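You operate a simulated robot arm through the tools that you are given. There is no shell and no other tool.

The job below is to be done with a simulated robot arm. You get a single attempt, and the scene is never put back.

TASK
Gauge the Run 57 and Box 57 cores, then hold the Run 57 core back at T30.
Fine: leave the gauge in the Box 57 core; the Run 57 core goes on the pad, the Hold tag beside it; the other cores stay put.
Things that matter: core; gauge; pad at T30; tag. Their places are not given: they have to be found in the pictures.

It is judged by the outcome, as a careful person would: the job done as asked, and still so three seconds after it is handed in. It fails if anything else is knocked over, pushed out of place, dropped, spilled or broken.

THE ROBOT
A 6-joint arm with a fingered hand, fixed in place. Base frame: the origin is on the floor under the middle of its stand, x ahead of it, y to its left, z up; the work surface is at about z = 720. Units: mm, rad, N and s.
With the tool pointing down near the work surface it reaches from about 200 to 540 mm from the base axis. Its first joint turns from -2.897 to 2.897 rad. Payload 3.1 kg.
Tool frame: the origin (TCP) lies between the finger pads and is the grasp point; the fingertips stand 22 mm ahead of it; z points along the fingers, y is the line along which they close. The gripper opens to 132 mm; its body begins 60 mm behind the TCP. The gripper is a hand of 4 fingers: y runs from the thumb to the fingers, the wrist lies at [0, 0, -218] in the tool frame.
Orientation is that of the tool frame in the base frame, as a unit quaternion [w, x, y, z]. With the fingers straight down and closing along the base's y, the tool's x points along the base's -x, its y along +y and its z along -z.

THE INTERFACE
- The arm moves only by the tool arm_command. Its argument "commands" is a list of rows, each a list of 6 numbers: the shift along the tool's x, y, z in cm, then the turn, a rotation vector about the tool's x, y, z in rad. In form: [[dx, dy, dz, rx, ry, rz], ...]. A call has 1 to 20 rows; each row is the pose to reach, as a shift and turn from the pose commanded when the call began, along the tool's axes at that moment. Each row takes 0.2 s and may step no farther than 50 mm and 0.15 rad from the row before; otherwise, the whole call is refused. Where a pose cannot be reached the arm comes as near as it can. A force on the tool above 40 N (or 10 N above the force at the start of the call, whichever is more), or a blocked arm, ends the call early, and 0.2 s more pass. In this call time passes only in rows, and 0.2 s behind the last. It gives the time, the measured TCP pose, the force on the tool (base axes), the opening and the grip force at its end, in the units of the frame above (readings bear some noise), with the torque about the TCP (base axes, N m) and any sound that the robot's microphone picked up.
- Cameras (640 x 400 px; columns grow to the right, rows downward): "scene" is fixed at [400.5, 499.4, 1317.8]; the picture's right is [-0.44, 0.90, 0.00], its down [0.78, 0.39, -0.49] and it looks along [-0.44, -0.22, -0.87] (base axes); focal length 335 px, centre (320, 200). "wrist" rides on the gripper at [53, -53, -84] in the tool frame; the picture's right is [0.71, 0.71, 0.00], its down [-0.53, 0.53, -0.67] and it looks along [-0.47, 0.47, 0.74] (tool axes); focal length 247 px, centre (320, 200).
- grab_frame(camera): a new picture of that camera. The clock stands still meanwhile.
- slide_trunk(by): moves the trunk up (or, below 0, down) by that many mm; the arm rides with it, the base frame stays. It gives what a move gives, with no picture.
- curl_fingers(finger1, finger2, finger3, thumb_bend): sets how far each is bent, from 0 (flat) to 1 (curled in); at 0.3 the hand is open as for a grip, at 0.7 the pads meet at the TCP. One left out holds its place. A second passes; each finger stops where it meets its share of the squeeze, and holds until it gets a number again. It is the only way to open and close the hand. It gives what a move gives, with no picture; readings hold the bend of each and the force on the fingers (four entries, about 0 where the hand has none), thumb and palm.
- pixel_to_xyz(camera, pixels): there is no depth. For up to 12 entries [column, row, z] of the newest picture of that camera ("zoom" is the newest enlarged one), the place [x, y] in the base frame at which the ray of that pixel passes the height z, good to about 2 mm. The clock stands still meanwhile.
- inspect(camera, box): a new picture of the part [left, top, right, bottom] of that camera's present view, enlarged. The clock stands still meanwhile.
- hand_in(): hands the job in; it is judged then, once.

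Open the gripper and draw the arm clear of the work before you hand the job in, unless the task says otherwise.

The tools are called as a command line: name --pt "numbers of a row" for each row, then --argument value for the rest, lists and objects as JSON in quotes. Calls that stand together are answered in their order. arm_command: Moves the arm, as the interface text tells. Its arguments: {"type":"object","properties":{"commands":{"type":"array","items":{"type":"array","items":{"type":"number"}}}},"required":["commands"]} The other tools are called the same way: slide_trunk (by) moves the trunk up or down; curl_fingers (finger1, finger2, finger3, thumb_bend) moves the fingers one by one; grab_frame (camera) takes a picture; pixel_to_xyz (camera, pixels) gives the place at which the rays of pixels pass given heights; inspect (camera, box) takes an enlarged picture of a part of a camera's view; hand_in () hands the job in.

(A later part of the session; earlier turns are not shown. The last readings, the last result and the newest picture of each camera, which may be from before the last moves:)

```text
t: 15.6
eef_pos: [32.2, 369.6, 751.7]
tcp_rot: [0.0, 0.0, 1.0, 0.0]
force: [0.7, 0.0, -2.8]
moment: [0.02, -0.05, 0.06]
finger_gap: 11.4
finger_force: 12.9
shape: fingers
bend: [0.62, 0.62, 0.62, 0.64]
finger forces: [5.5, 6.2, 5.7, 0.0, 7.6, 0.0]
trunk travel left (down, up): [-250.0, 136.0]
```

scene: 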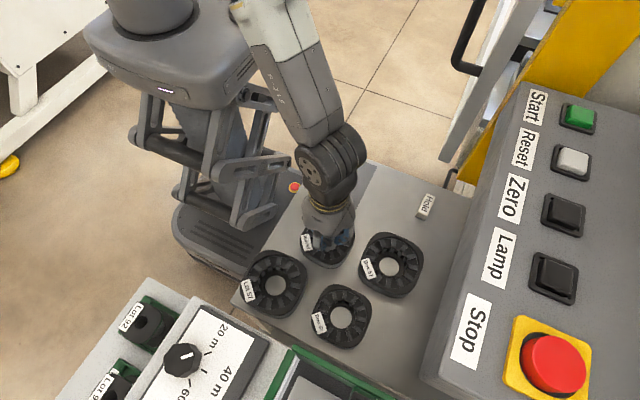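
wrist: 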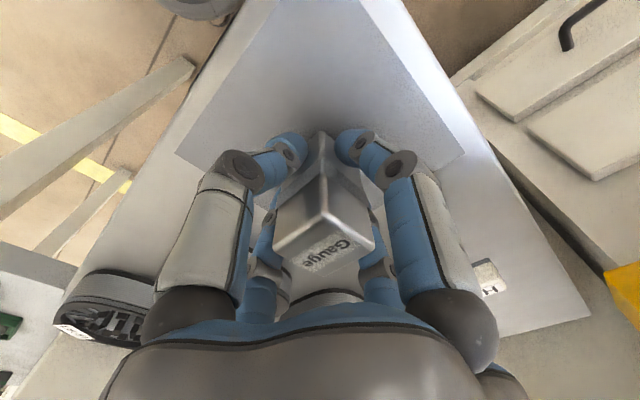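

Still hanging free (force −2.8 N) at TCP 751.7. I continue down by small steps.

arm_command --pt "0 0 0.1 0 0 0" --pt "0 0 0.2 0 0 0"

grab_frame --camera "wrist"

inspect --camera "scene" --box '[315, 140, 375, 195]'

```text
t: 16.2
eef_pos: [31.3, 369.6, 751.8]
tcp_rot: [0.0, 0.001, 1.0, 0.001]
force: [1.3, -1.7, 10.3]
moment: [0.01, -0.04, -0.01]
finger_gap: 11.2
finger_force: 14.3
shape: fingers
bend: [0.63, 0.62, 0.62, 0.64]
finger forces: [6.2, 7.2, 6.8, 0.0, 8.8, 0.1]
trunk travel left (down, up): [-250.0, 136.0]
```

```text
taken
```

wrist: 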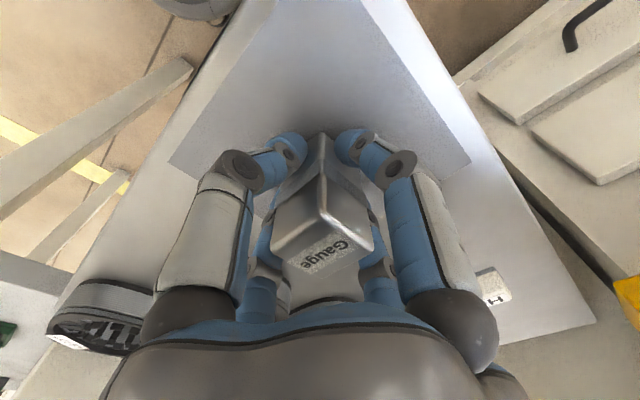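

```text
7.27 times, centred on (345, 168) of scene
```

zoom: 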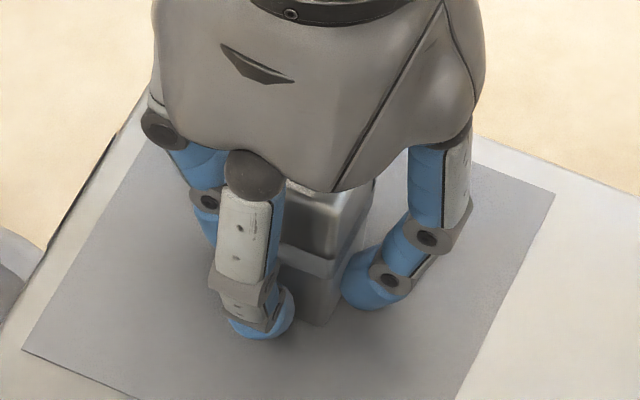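

Contact at TCP ≈751.6 (force +10 N): the gauge is on the pad. I open the fingers to release it.

curl_fingers --finger1 0.3 --finger2 0.3 --finger3 0.3 --thumb_bend 0.3

grab_frame --camera "wrist"

inspect --camera "scene" --box '[300, 120, 380, 215]'

```text
t: 17.2
eef_pos: [32.2, 369.6, 751.3]
tcp_rot: [0.0, 0.0, 1.0, 0.0]
force: [0.0, -0.3, -0.8]
moment: [-0.04, -0.02, 0.0]
finger_gap: 87.2
finger_force: 0.1
shape: fingers
bend: [0.3, 0.3, 0.3, 0.3]
finger forces: [0.1, 0.1, 0.0, 0.0, 0.0, 0.0]
trunk travel left (down, up): [-250.0, 136.0]
```

```text
taken
```

wrist: 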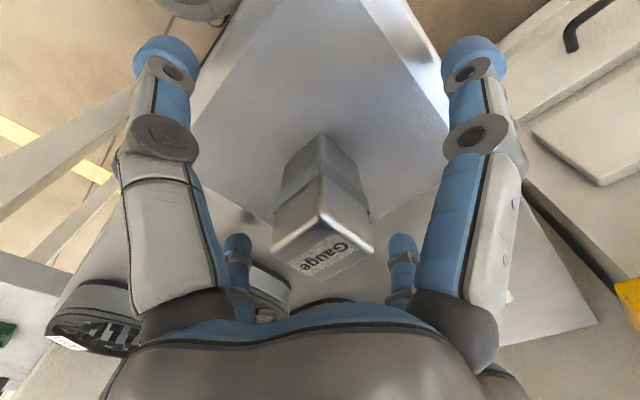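

```text
4.21 times, centred on (340, 168) of scene
```

zoom: 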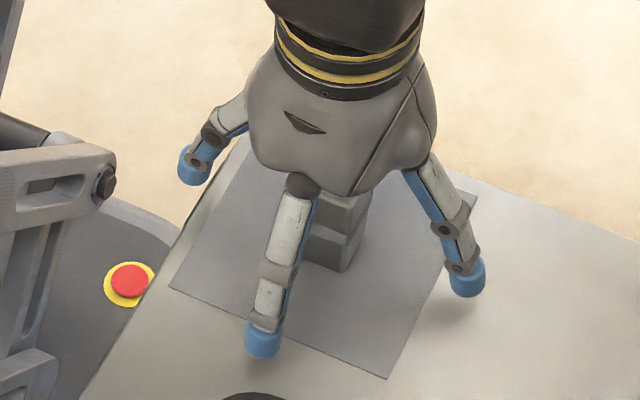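

The gauge stands upright on the pad, released. I enlarge it in the wrist view to understand its stepped shape.

inspect --camera "wrist" --box '[255, 120, 385, 290]'

```text
2.35 times, centred on (320, 205) of wrist
```

zoom: 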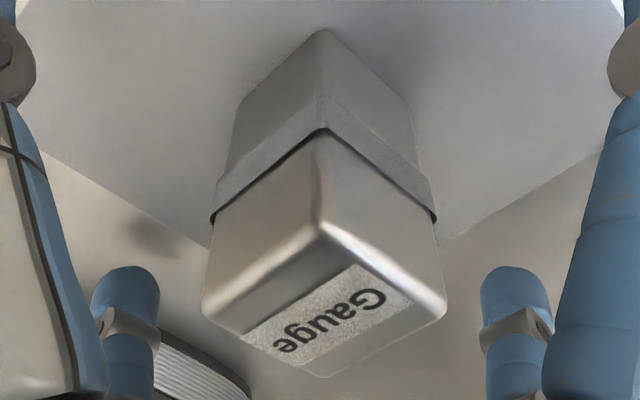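

The gauge is a ~30 mm block with a slightly wider mid-band; its corners (r≈20 mm) had faced the Run teeth, a tight fit. I raise 30 mm so the fingertips grip only the top block, then regrip.

arm_command --pt "0 0 -1 0 0 0" --pt "0 0 -2.2 0 0 0" --pt "0 0 -3 0 0 0" --pt "0 0 -3 0 0 0"

curl_fingers --finger1 0.7 --finger2 0.7 --finger3 0.7 --thumb_bend 0.7

grab_frame --camera "wrist"

inspect --camera "scene" --box '[300, 120, 380, 215]'

```text
t: 18.2
eef_pos: [32.2, 368.3, 781.2]
tcp_rot: [0.0, -0.001, 1.0, 0.0]
force: [-0.7, -0.1, 0.7]
moment: [0.02, 0.02, 0.0]
finger_gap: 87.7
finger_force: 0.1
shape: fingers
bend: [0.3, 0.3, 0.3, 0.3]
finger forces: [0.0, 0.1, 0.1, 0.0, 0.1, 0.0]
trunk travel left (down, up): [-250.0, 136.0]
```

```text
t: 19.2
eef_pos: [32.8, 368.9, 780.4]
tcp_rot: [0.0, 0.0, 1.0, 0.0]
force: [-0.4, 0.0, -0.2]
moment: [0.03, 0.01, -0.01]
finger_gap: 11.0
finger_force: 12.7
shape: fingers
bend: [0.62, 0.61, 0.62, 0.64]
finger forces: [5.7, 6.1, 5.6, 0.1, 7.7, 0.0]
trunk travel left (down, up): [-250.0, 136.0]
```

```text
taken
```

wrist: 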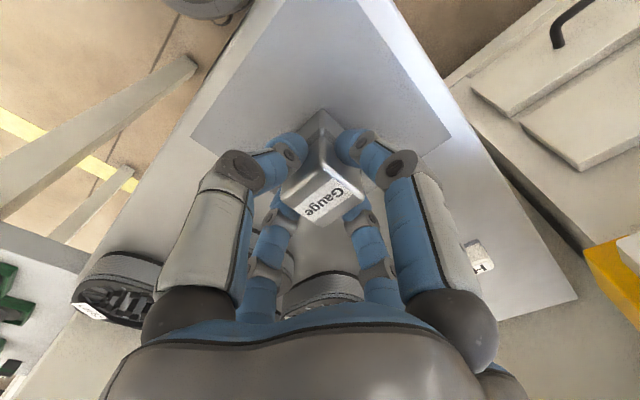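

```text
4.21 times, centred on (340, 168) of scene
```

zoom: 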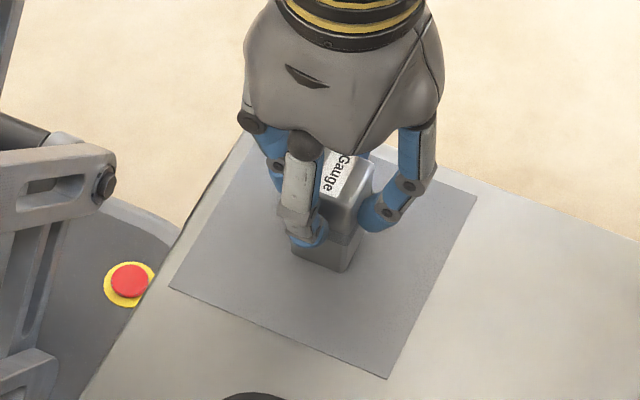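

Gripped on the top block now (bends ~0.62). I lift 75 mm and traverse to above Run 57 again.

arm_command --pt "0 0 -1 0 0 0" --pt "0 0 -3 0 0 0" --pt "0 0 -6 0 0 0" --pt "0 0 -7.5 0 0 0" --pt "-3.7 0.95 -7.5 0 0 0" --pt "-7.4 1.9 -7.5 0 0 0" --pt "-11.1 2.85 -7.5 0 0 0" --pt "-14.75 3.75 -7.5 0 0 0" --pt "-14.75 3.75 -7.5 0 0 0"

inspect --camera "wrist" --box '[240, 20, 400, 140]'

inspect --camera "scene" --box '[290, 195, 370, 275]'

```text
t: 21.2
eef_pos: [180.2, 407.2, 856.7]
tcp_rot: [0.0, 0.0, 1.0, 0.0]
force: [0.4, -0.3, -3.1]
moment: [0.0, -0.03, 0.0]
finger_gap: 11.4
finger_force: 12.4
shape: fingers
bend: [0.62, 0.61, 0.62, 0.64]
finger forces: [5.7, 5.9, 5.6, 0.0, 7.2, 0.0]
trunk travel left (down, up): [-250.0, 136.0]
```

```text
3.33 times, centred on (320, 80) of wrist
```

zoom: 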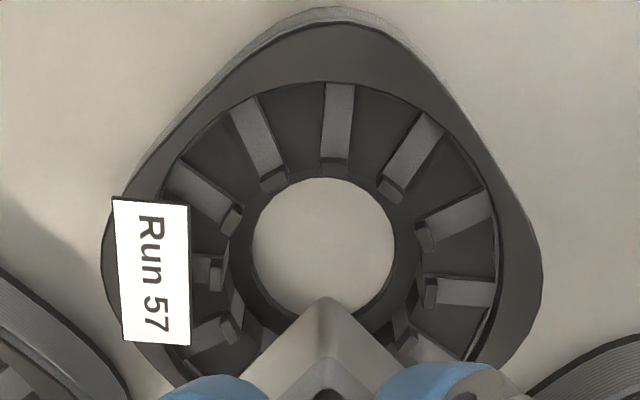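

```text
5.00 times, centred on (330, 235) of scene
```

zoom: 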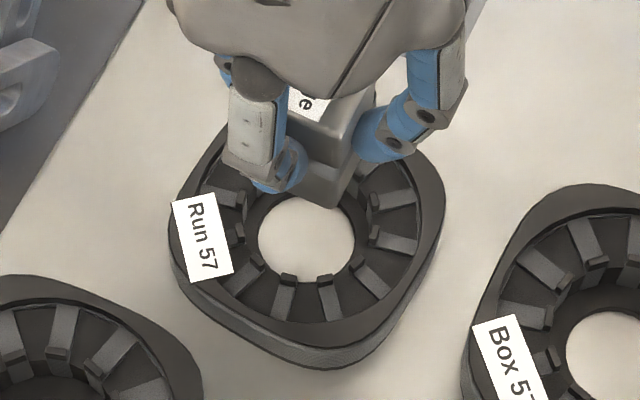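

I query the hole centre from both cameras: scene zoom (306,239), then the wrist zoom (323,248).

pixel_to_xyz --camera "zoom" --pixels '[[306, 239, 722], [306, 239, 722], [257, 239, 722], [355, 239, 722], [306, 283, 722], [306, 283, 745], [237, 230, 742], [374, 200, 742], [288, 280, 742], [325, 282, 742]]'

inspect --camera "wrist" --box '[240, 20, 400, 140]'

pixel_to_xyz --camera "zoom" --pixels '[[323, 248, 722], [323, 248, 722], [251, 248, 722], [395, 248, 722], [323, 178, 722], [323, 178, 740], [240, 208, 742], [418, 222, 742], [335, 168, 742], [223, 262, 742], [424, 280, 742]]'

```text
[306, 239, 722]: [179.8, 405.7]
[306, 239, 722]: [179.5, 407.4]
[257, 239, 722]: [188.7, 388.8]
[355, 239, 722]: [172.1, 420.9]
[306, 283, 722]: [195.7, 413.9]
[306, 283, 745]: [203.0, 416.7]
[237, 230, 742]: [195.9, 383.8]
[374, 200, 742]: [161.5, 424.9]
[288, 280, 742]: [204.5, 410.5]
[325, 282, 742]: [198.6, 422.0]
```

```text
3.33 times, centred on (320, 80) of wrist
```

zoom: 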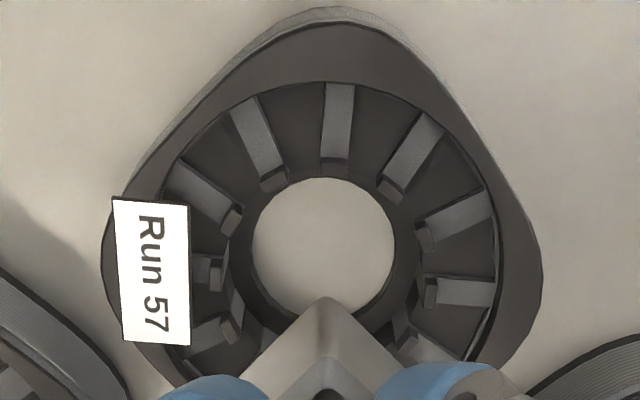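

```text
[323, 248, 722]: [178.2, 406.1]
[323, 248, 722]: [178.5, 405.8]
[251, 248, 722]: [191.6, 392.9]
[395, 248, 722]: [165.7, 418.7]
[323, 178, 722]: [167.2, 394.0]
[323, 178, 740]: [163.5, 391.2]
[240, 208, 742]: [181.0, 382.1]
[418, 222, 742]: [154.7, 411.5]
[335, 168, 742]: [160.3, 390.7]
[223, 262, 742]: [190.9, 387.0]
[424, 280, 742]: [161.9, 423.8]
```

Run's bore centre averages (179.2,406.1). The thumb is bent 0.02 more than its opposite, so the gauge probably sits ~1.5 mm toward +y in the hand; I check its bottom corner at scene zoom.

inspect --camera "scene" --box '[310, 195, 360, 245]'

pixel_to_xyz --camera "zoom" --pixels '[[320, 200, 796], [320, 200, 790], [320, 200, 800], [320, 200, 796]]'

```text
8.00 times, centred on (335, 220) of scene
```

zoom: 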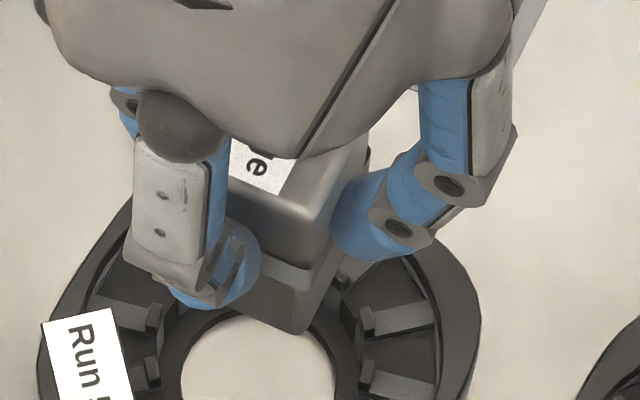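

```text
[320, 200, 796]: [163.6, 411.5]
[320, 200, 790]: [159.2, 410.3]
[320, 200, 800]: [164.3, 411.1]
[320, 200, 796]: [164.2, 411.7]
```

Bottom near corner of the gauge is at zoom (297,334); I query that at its expected height.

pixel_to_xyz --camera "zoom" --pixels '[[297, 334, 796], [297, 334, 796], [297, 334, 796], [305, 332, 796], [285, 328, 796], [340, 278, 796], [340, 278, 796], [320, 305, 796]]'

```text
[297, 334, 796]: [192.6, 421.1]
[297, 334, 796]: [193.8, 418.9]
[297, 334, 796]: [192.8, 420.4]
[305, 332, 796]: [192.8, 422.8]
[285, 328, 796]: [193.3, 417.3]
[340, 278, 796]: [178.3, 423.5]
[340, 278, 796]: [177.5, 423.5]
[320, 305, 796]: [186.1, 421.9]
```

The gauge's centre is (178.8,408.1), so it is ~2 mm off the bore in y. I correct the offset, yaw ~10° so its corners face the slots between teeth, and lower to just above the core (gauge bottom ≈752).

arm_command --pt "-0.06 -0.2 0 0 0 -0.09" --pt "-0.06 -0.2 0 0 0 -0.17" --pt "-0.06 -0.2 2 0 0 -0.17" --pt "-0.06 -0.2 4 0 0 -0.17" --pt "-0.06 -0.2 4.4 0 0 -0.17" --pt "-0.06 -0.2 4.4 0 0 -0.17"

grab_frame --camera "wrist"

inspect --camera "scene" --box '[305, 210, 360, 265]'

```text
t: 22.6
eef_pos: [180.3, 405.2, 812.1]
tcp_rot: [0.0, -0.084, 0.996, 0.0]
force: [-0.1, -0.2, -1.8]
moment: [-0.03, -0.02, 0.01]
finger_gap: 11.4
finger_force: 11.6
shape: fingers
bend: [0.62, 0.61, 0.62, 0.64]
finger forces: [5.8, 6.0, 5.6, 0.0, 7.2, 0.1]
trunk travel left (down, up): [-250.0, 136.0]
```

```text
taken
```

wrist: 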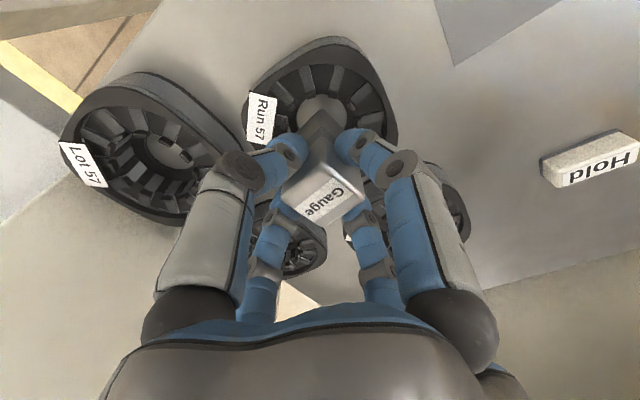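

```text
7.27 times, centred on (332, 238) of scene
```

zoom: 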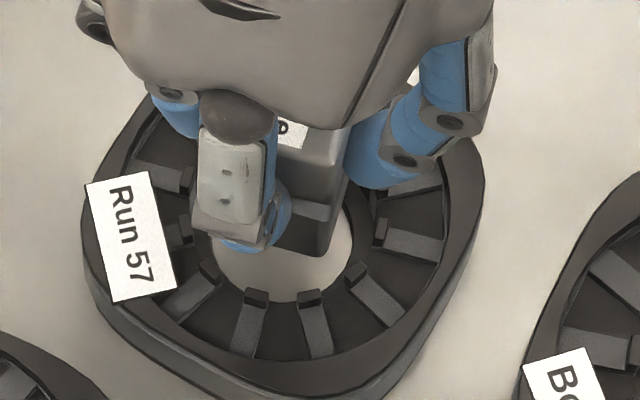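

The gauge corner (zoom (330,257)) now faces the slot between two teeth. I lower 6 mm in small steps and check the force.

arm_command --pt "0 0 0.2 0 0 0" --pt "0 0 0.4 0 0 0" --pt "0 0 0.6 0 0 0"

arm_command --pt "0 0 0.15 0 0 0" --pt "0 0 0.25 0 0 0"

```text
t: 23.4
eef_pos: [179.1, 404.9, 805.4]
tcp_rot: [0.0, -0.084, 0.996, -0.001]
force: [0.3, 0.7, 0.3]
moment: [-0.01, 0.03, 0.03]
finger_gap: 11.3
finger_force: 12.8
shape: fingers
bend: [0.62, 0.61, 0.62, 0.64]
finger forces: [5.7, 6.1, 5.8, 0.0, 7.4, 0.0]
trunk travel left (down, up): [-250.0, 136.0]
```

```text
t: 24.0
eef_pos: [179.3, 405.6, 803.1]
tcp_rot: [0.0, -0.085, 0.996, 0.002]
force: [1.0, -1.9, 14.2]
moment: [-0.03, 0.0, 0.02]
finger_gap: 10.9
finger_force: 15.1
shape: fingers
bend: [0.62, 0.61, 0.62, 0.64]
finger forces: [6.7, 6.9, 6.7, 0.0, 9.4, 0.0]
trunk travel left (down, up): [-250.0, 136.0]
```

Contact again at TCP≈805 (gauge bottom z≈746), with near-zero moment, so the contact is symmetric. I look at both views at this contact.

inspect --camera "scene" --box '[312, 220, 352, 260]'

inspect --camera "wrist" --box '[260, 40, 380, 140]'

```text
10.00 times, centred on (332, 240) of scene
```

zoom: 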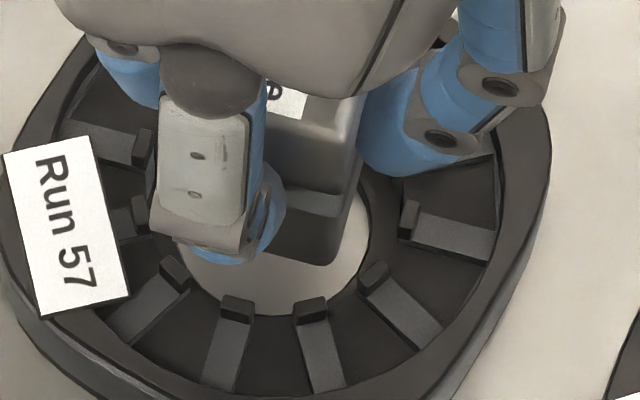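

```text
4.00 times, centred on (320, 90) of wrist
```

zoom: 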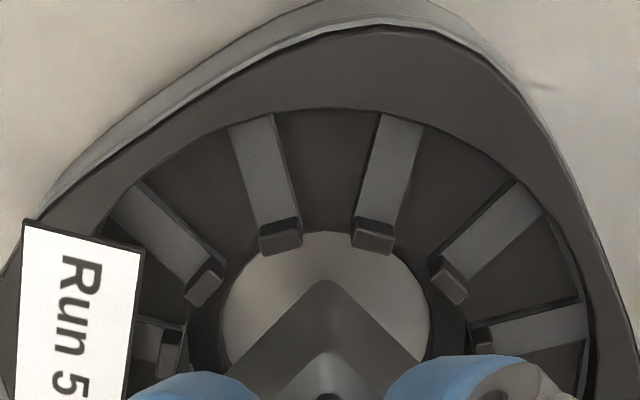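

Visually there is clearance, so the blocking geometry may be squarer than it looks; matching the gauge's yaw to the core's own yaw could matter. I raise 45 mm and measure the core's edge direction.

arm_command --pt "0 0 -0.5 0 0 0" --pt "0 0 -2 0 0 0" --pt "0 0 -4.5 0 0 0" --pt "0 0 -4.5 0 0 0"

inspect --camera "scene" --box '[298, 208, 358, 272]'

```text
t: 25.0
eef_pos: [180.7, 403.6, 847.9]
tcp_rot: [0.0, -0.085, 0.996, 0.0]
force: [-0.1, 0.4, -2.0]
moment: [0.0, -0.01, 0.03]
finger_gap: 10.7
finger_force: 12.7
shape: fingers
bend: [0.62, 0.61, 0.62, 0.64]
finger forces: [5.7, 6.2, 5.8, 0.0, 7.8, 0.0]
trunk travel left (down, up): [-250.0, 136.0]
```

```text
6.25 times, centred on (328, 240) of scene
```

zoom: 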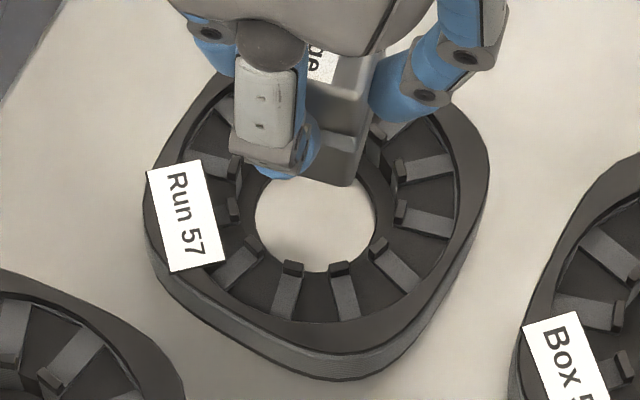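

I query points along the +x and +y bottom wall edges and tooth directions to get the core's yaw.

pixel_to_xyz --camera "zoom" --pixels '[[170, 292, 720], [210, 326, 720], [250, 355, 720], [300, 374, 720], [345, 379, 720], [390, 360, 720], [420, 328, 720], [450, 280, 720], [475, 228, 720], [287, 305, 742], [347, 307, 742], [404, 278, 742]]'

pixel_to_xyz --camera "zoom" --pixels '[[290, 270, 742], [340, 272, 742], [378, 250, 742], [398, 208, 742], [400, 168, 742], [252, 245, 742], [235, 210, 742], [237, 165, 742], [435, 220, 742], [435, 162, 742], [230, 270, 742], [315, 210, 720]]'

```text
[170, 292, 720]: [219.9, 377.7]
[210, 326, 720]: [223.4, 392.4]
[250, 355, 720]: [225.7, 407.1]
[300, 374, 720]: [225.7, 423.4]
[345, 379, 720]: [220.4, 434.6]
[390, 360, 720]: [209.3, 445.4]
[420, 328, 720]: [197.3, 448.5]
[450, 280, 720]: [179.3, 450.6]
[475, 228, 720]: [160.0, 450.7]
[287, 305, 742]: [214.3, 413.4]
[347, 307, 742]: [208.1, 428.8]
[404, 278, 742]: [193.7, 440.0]
```

```text
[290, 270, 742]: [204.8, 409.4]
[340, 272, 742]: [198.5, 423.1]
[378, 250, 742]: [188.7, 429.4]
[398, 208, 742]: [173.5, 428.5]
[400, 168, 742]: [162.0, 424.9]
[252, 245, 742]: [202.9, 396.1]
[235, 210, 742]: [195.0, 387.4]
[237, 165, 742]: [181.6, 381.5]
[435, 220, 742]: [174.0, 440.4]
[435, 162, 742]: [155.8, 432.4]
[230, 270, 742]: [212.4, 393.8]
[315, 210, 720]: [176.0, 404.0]
```

Edge tangents show Run's yaw is about −5°. I rotate the gauge to match it (−14.7° from now) and lower again to just above the core, then in 2 mm steps.

arm_command --pt "0 0 0 0 0 0.13" --pt "0 0 0 0 0 0.256" --pt "0 0 2 0 0 0.256" --pt "0 0 3.8 0 0 0.256" --pt "0 0 3.8 0 0 0.256"

arm_command --pt "0 0 0.2 0 0 0" --pt "0 0 0.4 0 0 0"

inspect --camera "scene" --box '[312, 220, 352, 260]'

```text
t: 26.2
eef_pos: [180.7, 405.3, 809.1]
tcp_rot: [0.0, 0.043, 0.999, 0.0]
force: [0.2, -0.4, -3.5]
moment: [-0.04, -0.01, 0.01]
finger_gap: 11.2
finger_force: 12.8
shape: fingers
bend: [0.62, 0.61, 0.62, 0.64]
finger forces: [5.8, 6.2, 5.7, 0.0, 7.8, 0.0]
trunk travel left (down, up): [-250.0, 136.0]
```

```text
t: 26.8
eef_pos: [180.9, 404.1, 806.3]
tcp_rot: [0.001, 0.044, 0.999, 0.0]
force: [-1.4, 2.2, 6.9]
moment: [0.03, 0.01, -0.02]
finger_gap: 10.9
finger_force: 14.1
shape: fingers
bend: [0.62, 0.61, 0.62, 0.64]
finger forces: [6.6, 6.8, 6.4, 0.0, 8.2, 0.0]
trunk travel left (down, up): [-250.0, 136.0]
```

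```text
10.00 times, centred on (332, 240) of scene
```

zoom: 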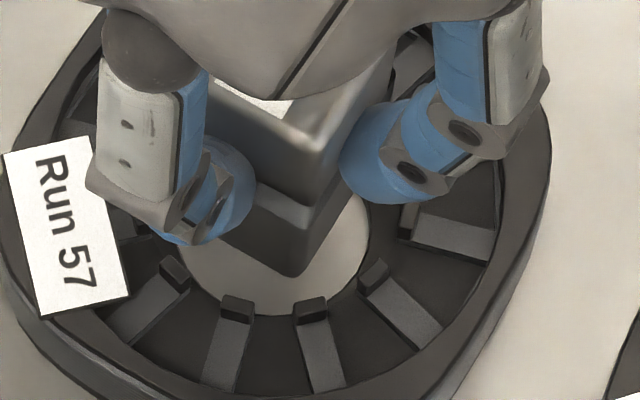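

Light contact now, with the moment pointing to the +x/−y side of the gauge, and lateral push toward −x/+y. I back off 2 mm, shift ~1.5 mm toward (−x,+y) and lower again.

arm_command --pt "0 0 -0.3 0 0 0" --pt "0.13 0.11 -0.3 0 0 0" --pt "0.13 0.11 -0.1 0 0 0" --pt "0.13 0.11 0.05 0 0 0"

```text
t: 27.8
eef_pos: [178.7, 405.3, 805.5]
tcp_rot: [0.0, 0.044, 0.999, 0.002]
force: [2.5, -1.4, 5.2]
moment: [-0.03, -0.07, -0.02]
finger_gap: 11.1
finger_force: 13.9
shape: fingers
bend: [0.62, 0.61, 0.62, 0.64]
finger forces: [5.9, 6.1, 7.0, 0.0, 9.2, 0.0]
trunk travel left (down, up): [-250.0, 136.0]
```

Now contact flipped to the −x/+y side, so the centre lies between. I back off, shift half way back and try again.

arm_command --pt "0 0 -0.3 0 0 0" --pt "-0.065 -0.055 -0.3 0 0 0" --pt "-0.065 -0.055 -0.1 0 0 0" --pt "-0.065 -0.055 0.05 0 0 0"

```text
t: 28.8
eef_pos: [178.9, 406.0, 805.4]
tcp_rot: [-0.001, 0.043, 0.999, 0.001]
force: [1.4, -1.8, 7.0]
moment: [-0.04, -0.01, -0.04]
finger_gap: 11.0
finger_force: 13.8
shape: fingers
bend: [0.62, 0.61, 0.62, 0.64]
finger forces: [6.3, 6.1, 6.8, 0.0, 8.9, 0.0]
trunk travel left (down, up): [-250.0, 136.0]
```

Contacts flip sides within ~1 mm, so the gauge meets Run's bore essentially centred yet does not enter: it looks undersized for the gauge. I make one more clean try with corners at the slots (yaw +9.7°) at the refined centre.

arm_command --pt "0 0 -0.6 0 0 0" --pt "-0.09 -0.02 -0.6 0 0 -0.13" --pt "-0.09 -0.02 -0.6 0 0 -0.256" --pt "-0.09 -0.02 -0.3 0 0 -0.256" --pt "-0.09 -0.02 -0.1 0 0 -0.256" --pt "-0.09 -0.02 0.05 0 0 -0.256"

inspect --camera "wrist" --box '[260, 40, 380, 140]'

```text
t: 30.2
eef_pos: [179.9, 405.1, 805.2]
tcp_rot: [0.001, -0.085, 0.996, 0.001]
force: [-0.3, 0.6, 5.2]
moment: [-0.02, 0.03, 0.03]
finger_gap: 11.0
finger_force: 13.6
shape: fingers
bend: [0.62, 0.61, 0.62, 0.64]
finger forces: [6.6, 6.7, 6.0, 0.0, 8.2, 0.0]
trunk travel left (down, up): [-250.0, 136.0]
```

```text
4.00 times, centred on (320, 90) of wrist
```

zoom: 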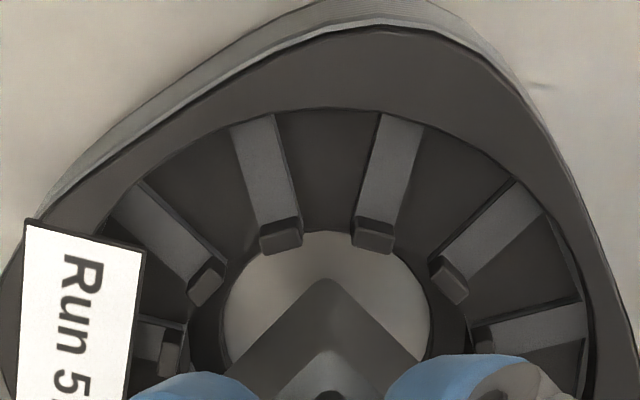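

Same result: the gauge seats evenly on Run's bore at z≈746 and does not enter, so Run 57 gauges tight (hence to be held). I raise and carry the gauge to above Box 57 (170.5,528), yaw back to 0.

arm_command --pt "0 0 -1 0 0 0" --pt "0 0 -3 0 0 0" --pt "0 0 -5 0 0 0" --pt "-0.28 3.0 -5 0 0 0.05" --pt "-0.56 6.0 -5 0 0 0.1" --pt "-0.85 9.1 -5 0 0 0.17" --pt "-1.13 12.15 -5 0 0 0.17" --pt "-1.13 12.15 -5 0 0 0.17"

grab_frame --camera "wrist"

grab_frame --camera "scene"

```text
t: 32.0
eef_pos: [168.7, 526.6, 855.1]
tcp_rot: [0.0, 0.0, 1.0, 0.0]
force: [-0.1, 1.0, -2.4]
moment: [0.03, -0.01, 0.02]
finger_gap: 11.0
finger_force: 12.8
shape: fingers
bend: [0.62, 0.61, 0.62, 0.64]
finger forces: [5.5, 6.6, 5.8, 0.0, 7.4, 0.0]
trunk travel left (down, up): [-250.0, 136.0]
```

```text
taken
```

wrist: 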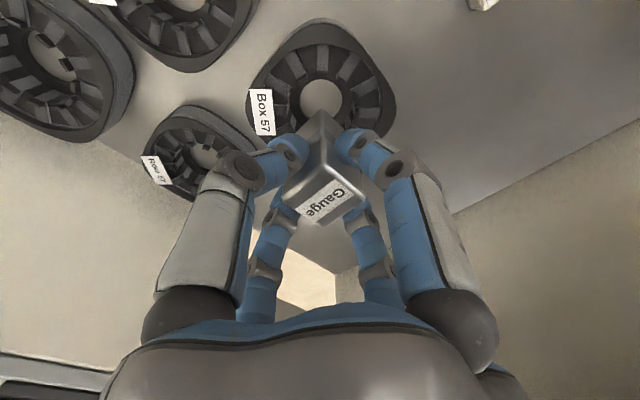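

```text
taken
```

scene: 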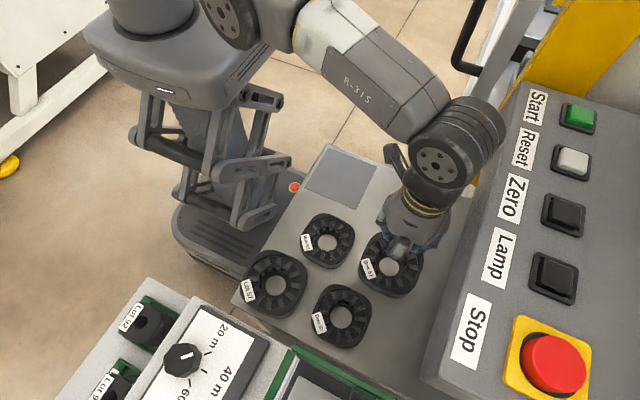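

Reach is fine here. I enlarge both views to refine Box's bore centre and the gauge's location over it.

inspect --camera "wrist" --box '[240, 20, 400, 140]'

inspect --camera "scene" --box '[355, 220, 425, 300]'

```text
3.33 times, centred on (320, 80) of wrist
```

zoom: 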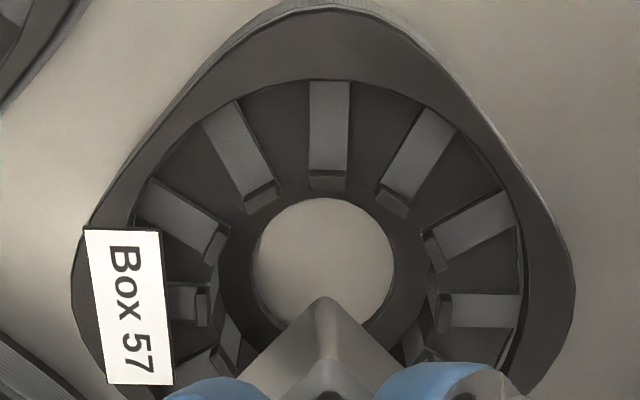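

```text
5.00 times, centred on (390, 260) of scene
```

zoom: 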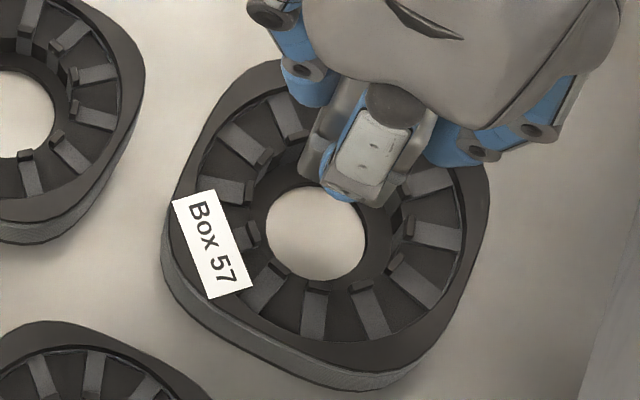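

I query Box's hole edges in the wrist zoom: left 252, right 395, top 198, so centre ≈ (323,268), plus tooth-shoe ends.

pixel_to_xyz --camera "zoom" --pixels '[[316, 234, 722], [316, 234, 722], [266, 234, 722], [367, 234, 722], [316, 282, 722], [253, 240, 742], [409, 200, 742], [316, 288, 742], [360, 287, 742], [398, 262, 742]]'

inspect --camera "wrist" --box '[240, 20, 400, 140]'

pixel_to_xyz --camera "zoom" --pixels '[[323, 268, 722], [323, 268, 722], [323, 268, 722], [252, 268, 722], [395, 268, 722], [323, 198, 722], [328, 188, 742], [227, 235, 742], [425, 240, 742], [208, 295, 742], [440, 300, 742]]'

```text
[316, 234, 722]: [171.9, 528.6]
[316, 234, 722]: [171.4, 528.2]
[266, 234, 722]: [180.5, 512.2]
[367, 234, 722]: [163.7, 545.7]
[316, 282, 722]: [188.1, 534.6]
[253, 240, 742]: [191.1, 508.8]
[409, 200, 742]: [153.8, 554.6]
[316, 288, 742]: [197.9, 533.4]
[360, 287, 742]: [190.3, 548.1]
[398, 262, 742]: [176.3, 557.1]
```

```text
3.33 times, centred on (320, 80) of wrist
```

zoom: 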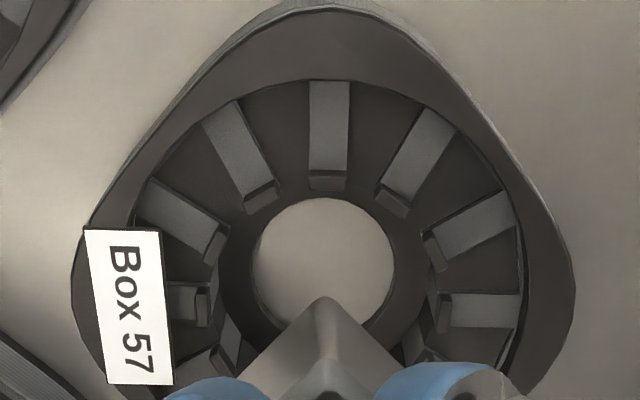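

```text
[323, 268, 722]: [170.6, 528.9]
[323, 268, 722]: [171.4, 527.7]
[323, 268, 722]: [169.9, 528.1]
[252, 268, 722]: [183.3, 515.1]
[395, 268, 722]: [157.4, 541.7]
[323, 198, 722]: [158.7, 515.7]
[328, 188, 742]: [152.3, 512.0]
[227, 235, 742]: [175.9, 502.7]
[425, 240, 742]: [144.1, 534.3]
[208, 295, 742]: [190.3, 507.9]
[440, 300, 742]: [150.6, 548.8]
```

Box's centre is (171.0,528.3) and its bore is larger (r≈28 at the teeth). I fine-adjust and lower to just above the core (gauge bottom ≈751), then step down.

arm_command --pt "-0.05 0.03 1.5 0 0 0" --pt "-0.05 0.03 3.5 0 0 0" --pt "-0.05 0.03 4.4 0 0 0" --pt "-0.05 0.03 4.4 0 0 0"

arm_command --pt "0 0 0.2 0 0 0" --pt "0 0 0.4 0 0 0" --pt "0 0 0.6 0 0 0"

```text
t: 33.0
eef_pos: [167.1, 519.4, 811.8]
tcp_rot: [0.0, 0.0, 1.0, -0.001]
force: [-0.1, -0.9, -2.1]
moment: [-0.03, -0.04, 0.02]
finger_gap: 10.9
finger_force: 12.5
shape: fingers
bend: [0.62, 0.61, 0.62, 0.64]
finger forces: [5.6, 6.5, 5.7, 0.0, 7.2, 0.0]
out of reach, approached as far as the arm can: row 1, 2, 3, 4
trunk travel left (down, up): [-250.0, 136.0]
```

```text
t: 33.8
eef_pos: [168.3, 520.3, 809.8]
tcp_rot: [0.001, 0.0, 1.0, 0.002]
force: [-0.9, 3.7, 17.2]
moment: [0.0, 0.02, 0.0]
finger_gap: 10.5
finger_force: 16.4
shape: fingers
bend: [0.62, 0.61, 0.62, 0.65]
finger forces: [7.7, 8.1, 7.1, 0.1, 9.2, 0.1]
trunk travel left (down, up): [-250.0, 136.0]
```

The arm ran out of reach (TCP ended at (168,520), ~8 mm short) and the gauge touched Box's top; the readings say stop. I raise straight up well clear, then lower the trunk to gain reach.

arm_command --pt "0 0 -0.5 0 0 0" --pt "0 0 -2 0 0 0" --pt "0 0 -5 0 0 0" --pt "0 0 -9 0 0 0" --pt "0 0 -11 0 0 0" --pt "0 0 -11 0 0 0"

grab_frame --camera "wrist"

grab_frame --camera "scene"

```text
t: 35.2
eef_pos: [169.6, 518.3, 915.9]
tcp_rot: [0.0, 0.0, 1.0, 0.0]
force: [0.3, 0.2, -2.4]
moment: [-0.05, 0.03, 0.02]
finger_gap: 10.7
finger_force: 12.3
shape: fingers
bend: [0.62, 0.61, 0.62, 0.65]
finger forces: [5.8, 6.4, 6.0, 0.0, 7.3, 0.0]
trunk travel left (down, up): [-250.0, 136.0]
```

```text
taken
```

wrist: 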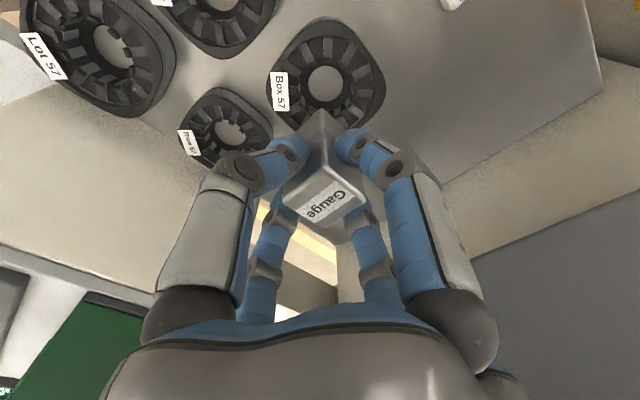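

```text
taken
```

scene: 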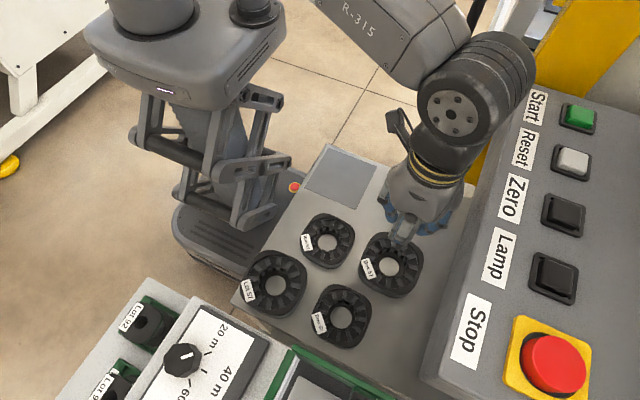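

The gauge is clear and held; the Box core looks undisturbed at (390,266). I lower the trunk 50 mm (TCP goes to ~866) and check.

slide_trunk --by -50

grab_frame --camera "scene"

```text
t: 36.1
eef_pos: [167.9, 517.9, 865.6]
tcp_rot: [0.0, 0.0, 1.0, 0.0]
force: [0.1, -0.2, -2.6]
moment: [0.01, 0.01, 0.01]
finger_gap: 10.9
finger_force: 12.8
shape: fingers
bend: [0.62, 0.61, 0.62, 0.65]
finger forces: [5.8, 6.2, 5.9, 0.0, 7.3, 0.0]
trunk travel left (down, up): [-200.0, 186.0]
```

```text
taken
```

scene: 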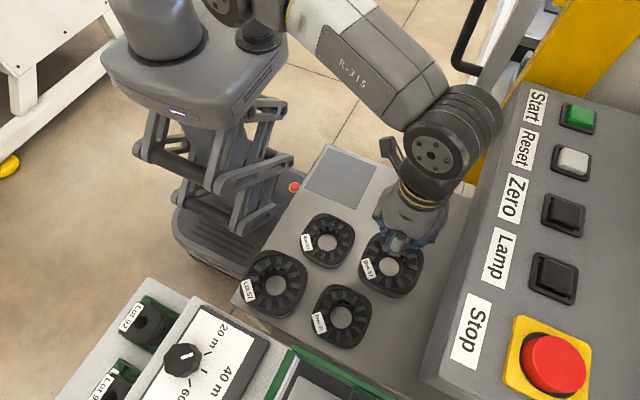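

That works and nothing touched. I raise the arm 40 mm and lower the trunk another 40 mm for reach margin near the surface.

arm_command --pt "0 0 -2 0 0 0" --pt "0 0 -4 0 0 0" --pt "0 0 -4 0 0 0"

slide_trunk --by -40

grab_frame --camera "scene"

```text
t: 36.9
eef_pos: [169.3, 519.3, 905.7]
tcp_rot: [0.0, 0.001, 1.0, 0.001]
force: [0.0, 0.0, -2.3]
moment: [-0.01, -0.02, -0.02]
finger_gap: 10.7
finger_force: 12.8
shape: fingers
bend: [0.62, 0.61, 0.62, 0.65]
finger forces: [5.8, 6.2, 5.9, 0.1, 7.2, 0.0]
trunk travel left (down, up): [-200.0, 186.0]
```

```text
t: 37.8
eef_pos: [169.8, 517.8, 866.2]
tcp_rot: [0.0, 0.002, 1.0, 0.0]
force: [0.3, 1.0, -2.1]
moment: [0.03, -0.02, 0.0]
finger_gap: 10.8
finger_force: 12.3
shape: fingers
bend: [0.62, 0.61, 0.62, 0.65]
finger forces: [5.8, 6.3, 5.9, 0.0, 7.3, 0.1]
trunk travel left (down, up): [-160.0, 226.0]
```

```text
taken
```

scene: 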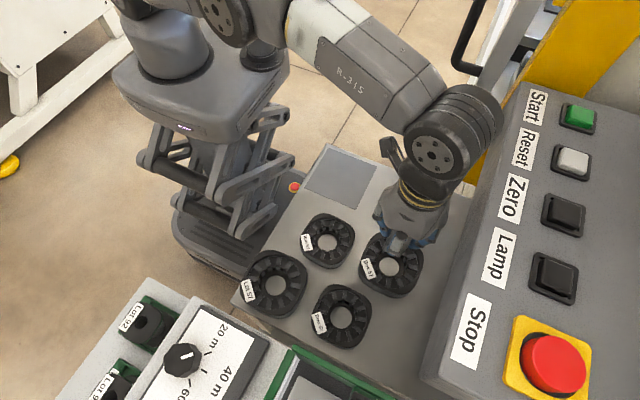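

Nothing touched; trunk now −90 mm. I move the TCP by (+1.8,+8) to put the gauge over Box's centre and descend to ~825, checking reach.

arm_command --pt "-0.18 0.8 0 0 0 0" --pt "-0.18 0.8 2 0 0 0" --pt "-0.18 0.8 4 0 0 0" --pt "-0.18 0.8 4 0 0 0"

inspect --camera "wrist" --box '[240, 30, 400, 150]'

inspect --camera "scene" --box '[360, 220, 420, 290]'

```text
t: 38.8
eef_pos: [171.2, 527.8, 826.3]
tcp_rot: [0.0, 0.001, 1.0, 0.0]
force: [0.5, -0.3, -1.3]
moment: [0.02, 0.01, 0.01]
finger_gap: 10.4
finger_force: 13.1
shape: fingers
bend: [0.62, 0.61, 0.62, 0.65]
finger forces: [5.8, 6.3, 5.9, 0.0, 7.2, 0.1]
trunk travel left (down, up): [-160.0, 226.0]
```

```text
3.33 times, centred on (320, 90) of wrist
```

zoom: 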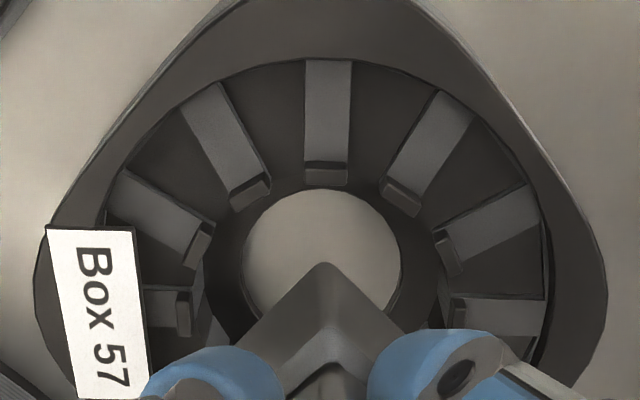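

```text
5.71 times, centred on (390, 255) of scene
```

zoom: 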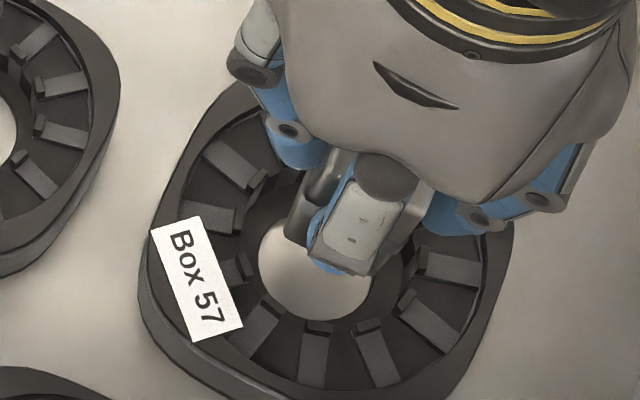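

Hole and gauge corner align laterally (cols 322 vs 323). I check the gauge's visible bottom-left corner in the scene zoom (~(290,238)) and the hole centre in the wrist view.

inspect --camera "scene" --box '[375, 235, 405, 270]'

inspect --camera "wrist" --box '[240, 30, 400, 150]'

pixel_to_xyz --camera "zoom" --pixels '[[242, 265, 722], [402, 265, 722], [322, 187, 722], [322, 265, 722], [322, 265, 722], [322, 262, 767], [322, 262, 767], [322, 262, 767], [326, 185, 744], [326, 180, 744]]'

```text
11.43 times, centred on (390, 252) of scene
```

zoom: 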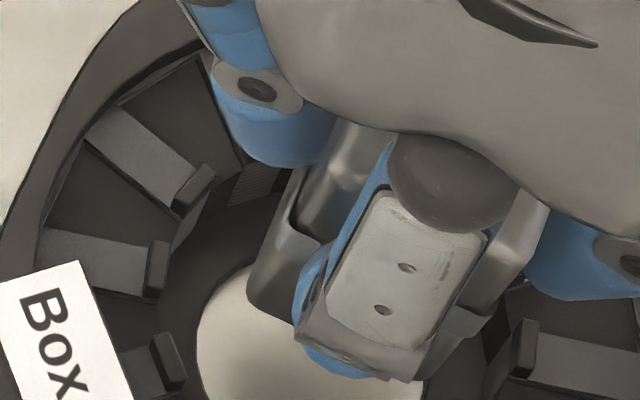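

```text
3.33 times, centred on (320, 90) of wrist
```

zoom: 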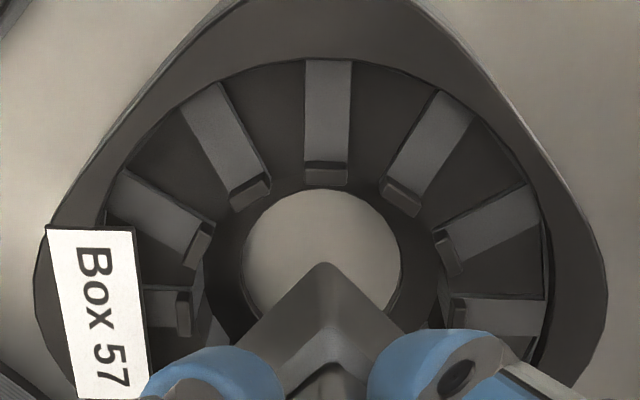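

```text
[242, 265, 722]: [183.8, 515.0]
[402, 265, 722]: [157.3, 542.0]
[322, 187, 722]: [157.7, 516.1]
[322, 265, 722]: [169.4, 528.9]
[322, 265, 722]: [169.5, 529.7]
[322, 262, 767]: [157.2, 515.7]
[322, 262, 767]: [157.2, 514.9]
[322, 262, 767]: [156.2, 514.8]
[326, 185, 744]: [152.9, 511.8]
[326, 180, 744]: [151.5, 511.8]
```

Gauge centre ≈ (170.8,529.0) vs bore (170.6,528.5): aligned within ~0.5 mm. I lower to TCP ≈811, then step down watching force.

arm_command --pt "0 0 0.8 0 0 0" --pt "0 0 1.5 0 0 0" --pt "0 0 1.7 0 0 0"

arm_command --pt "0 0 0.15 0 0 0" --pt "0 0 0.3 0 0 0"

```text
t: 39.5
eef_pos: [171.1, 527.2, 808.3]
tcp_rot: [0.0, 0.0, 1.0, 0.0]
force: [-0.7, 0.2, -1.5]
moment: [0.0, -0.01, 0.03]
finger_gap: 10.7
finger_force: 12.6
shape: fingers
bend: [0.62, 0.61, 0.62, 0.65]
finger forces: [5.7, 6.3, 5.9, 0.0, 7.0, 0.0]
trunk travel left (down, up): [-160.0, 226.0]
```

```text
t: 40.1
eef_pos: [172.8, 526.2, 806.7]
tcp_rot: [0.0, 0.0, 1.0, 0.0]
force: [-0.8, -0.7, 5.2]
moment: [-0.01, -0.01, 0.01]
finger_gap: 10.7
finger_force: 13.5
shape: fingers
bend: [0.63, 0.61, 0.62, 0.65]
finger forces: [6.0, 6.7, 6.1, 0.0, 7.6, 0.0]
trunk travel left (down, up): [-160.0, 226.0]
```

The gauge again meets the core top (force +7 N net, near-zero moment) though centred. I back off 8 mm and try a 45° yaw, in case the bore's effective shape needs the other orientation.

arm_command --pt "0 0 -0.8 0 0 0" --pt "-0.02 0 -0.8 0 0 -0.14" --pt "-0.04 0.01 -0.8 0 0 -0.28" --pt "-0.06 0.01 -0.8 0 0 -0.42" --pt "-0.08 0.02 -0.8 0 0 -0.56" --pt "-0.1 0.02 -0.8 0 0 -0.7" --pt "-0.12 0.03 -0.8 0 0 -0.785" --pt "-0.12 0.03 -0.8 0 0 -0.785"

grab_frame --camera "wrist"

inspect --camera "scene" --box '[360, 220, 420, 290]'

```text
t: 42.0
eef_pos: [172.6, 527.0, 813.8]
tcp_rot: [0.0, -0.383, 0.924, 0.0]
force: [-0.4, 0.3, -2.0]
moment: [-0.01, 0.01, -0.02]
finger_gap: 10.7
finger_force: 12.6
shape: fingers
bend: [0.62, 0.61, 0.62, 0.65]
finger forces: [5.8, 6.4, 5.9, 0.0, 7.3, 0.1]
trunk travel left (down, up): [-160.0, 226.0]
```

```text
taken
```

wrist: 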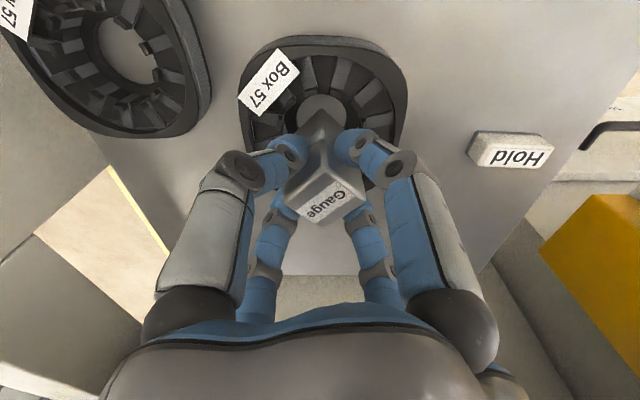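

```text
5.71 times, centred on (390, 255) of scene
```

zoom: 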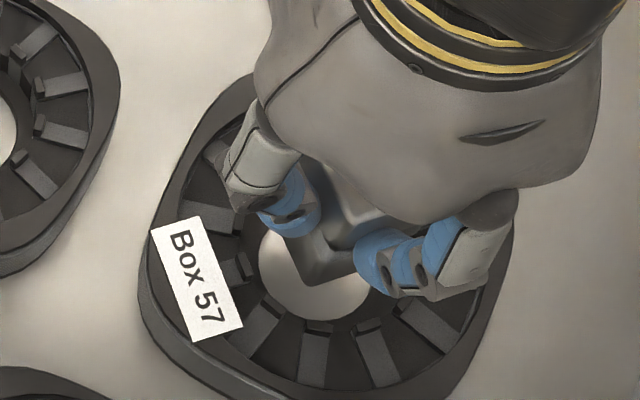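

Rotated 45°, gauge bottom ≈754. I step down and watch the force.

arm_command --pt "0 0 0.3 0 0 0" --pt "0 0 0.6 0 0 0" --pt "0 0 0.8 0 0 0" --pt "0 0 0.95 0 0 0"

inspect --camera "wrist" --box '[240, 40, 400, 160]'

inspect --camera "scene" --box '[370, 235, 415, 280]'

```text
t: 43.0
eef_pos: [171.6, 526.9, 804.5]
tcp_rot: [0.0, -0.382, 0.924, -0.001]
force: [-1.3, 0.2, -2.1]
moment: [0.0, 0.02, -0.01]
finger_gap: 10.7
finger_force: 12.3
shape: fingers
bend: [0.62, 0.61, 0.62, 0.65]
finger forces: [5.8, 6.4, 6.0, 0.0, 7.3, 0.0]
trunk travel left (down, up): [-160.0, 226.0]
```

```text
3.33 times, centred on (320, 100) of wrist
```

zoom: 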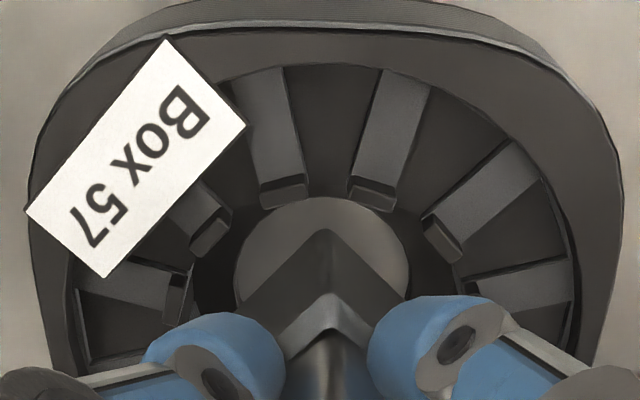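

```text
8.89 times, centred on (392, 258) of scene
```

zoom: 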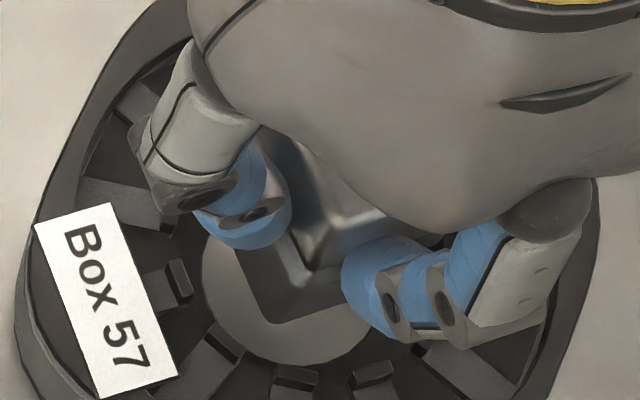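

No contact at 804.5 now (before it was at ~807): the 45° orientation enters. I continue down in small steps, watching force.

arm_command --pt "0 0 0.2 0 0 0" --pt "0 0 0.4 0 0 0" --pt "0 0 0.6 0 0 0"

arm_command --pt "0 0 0.2 0 0 0" --pt "0 0 0.4 0 0 0"

```text
t: 43.8
eef_pos: [173.4, 527.7, 799.5]
tcp_rot: [0.0, -0.381, 0.924, 0.001]
force: [1.1, 0.2, -2.3]
moment: [0.01, -0.01, -0.03]
finger_gap: 10.8
finger_force: 13.1
shape: fingers
bend: [0.62, 0.61, 0.62, 0.65]
finger forces: [5.8, 6.5, 5.9, 0.1, 7.2, 0.0]
trunk travel left (down, up): [-160.0, 226.0]
```

```text
t: 44.4
eef_pos: [173.0, 527.4, 793.7]
tcp_rot: [0.0, -0.381, 0.924, -0.001]
force: [0.6, 0.0, -2.1]
moment: [-0.02, 0.0, 0.0]
finger_gap: 10.8
finger_force: 12.6
shape: fingers
bend: [0.62, 0.61, 0.62, 0.65]
finger forces: [5.9, 6.4, 6.0, 0.1, 7.3, 0.0]
trunk travel left (down, up): [-160.0, 226.0]
```

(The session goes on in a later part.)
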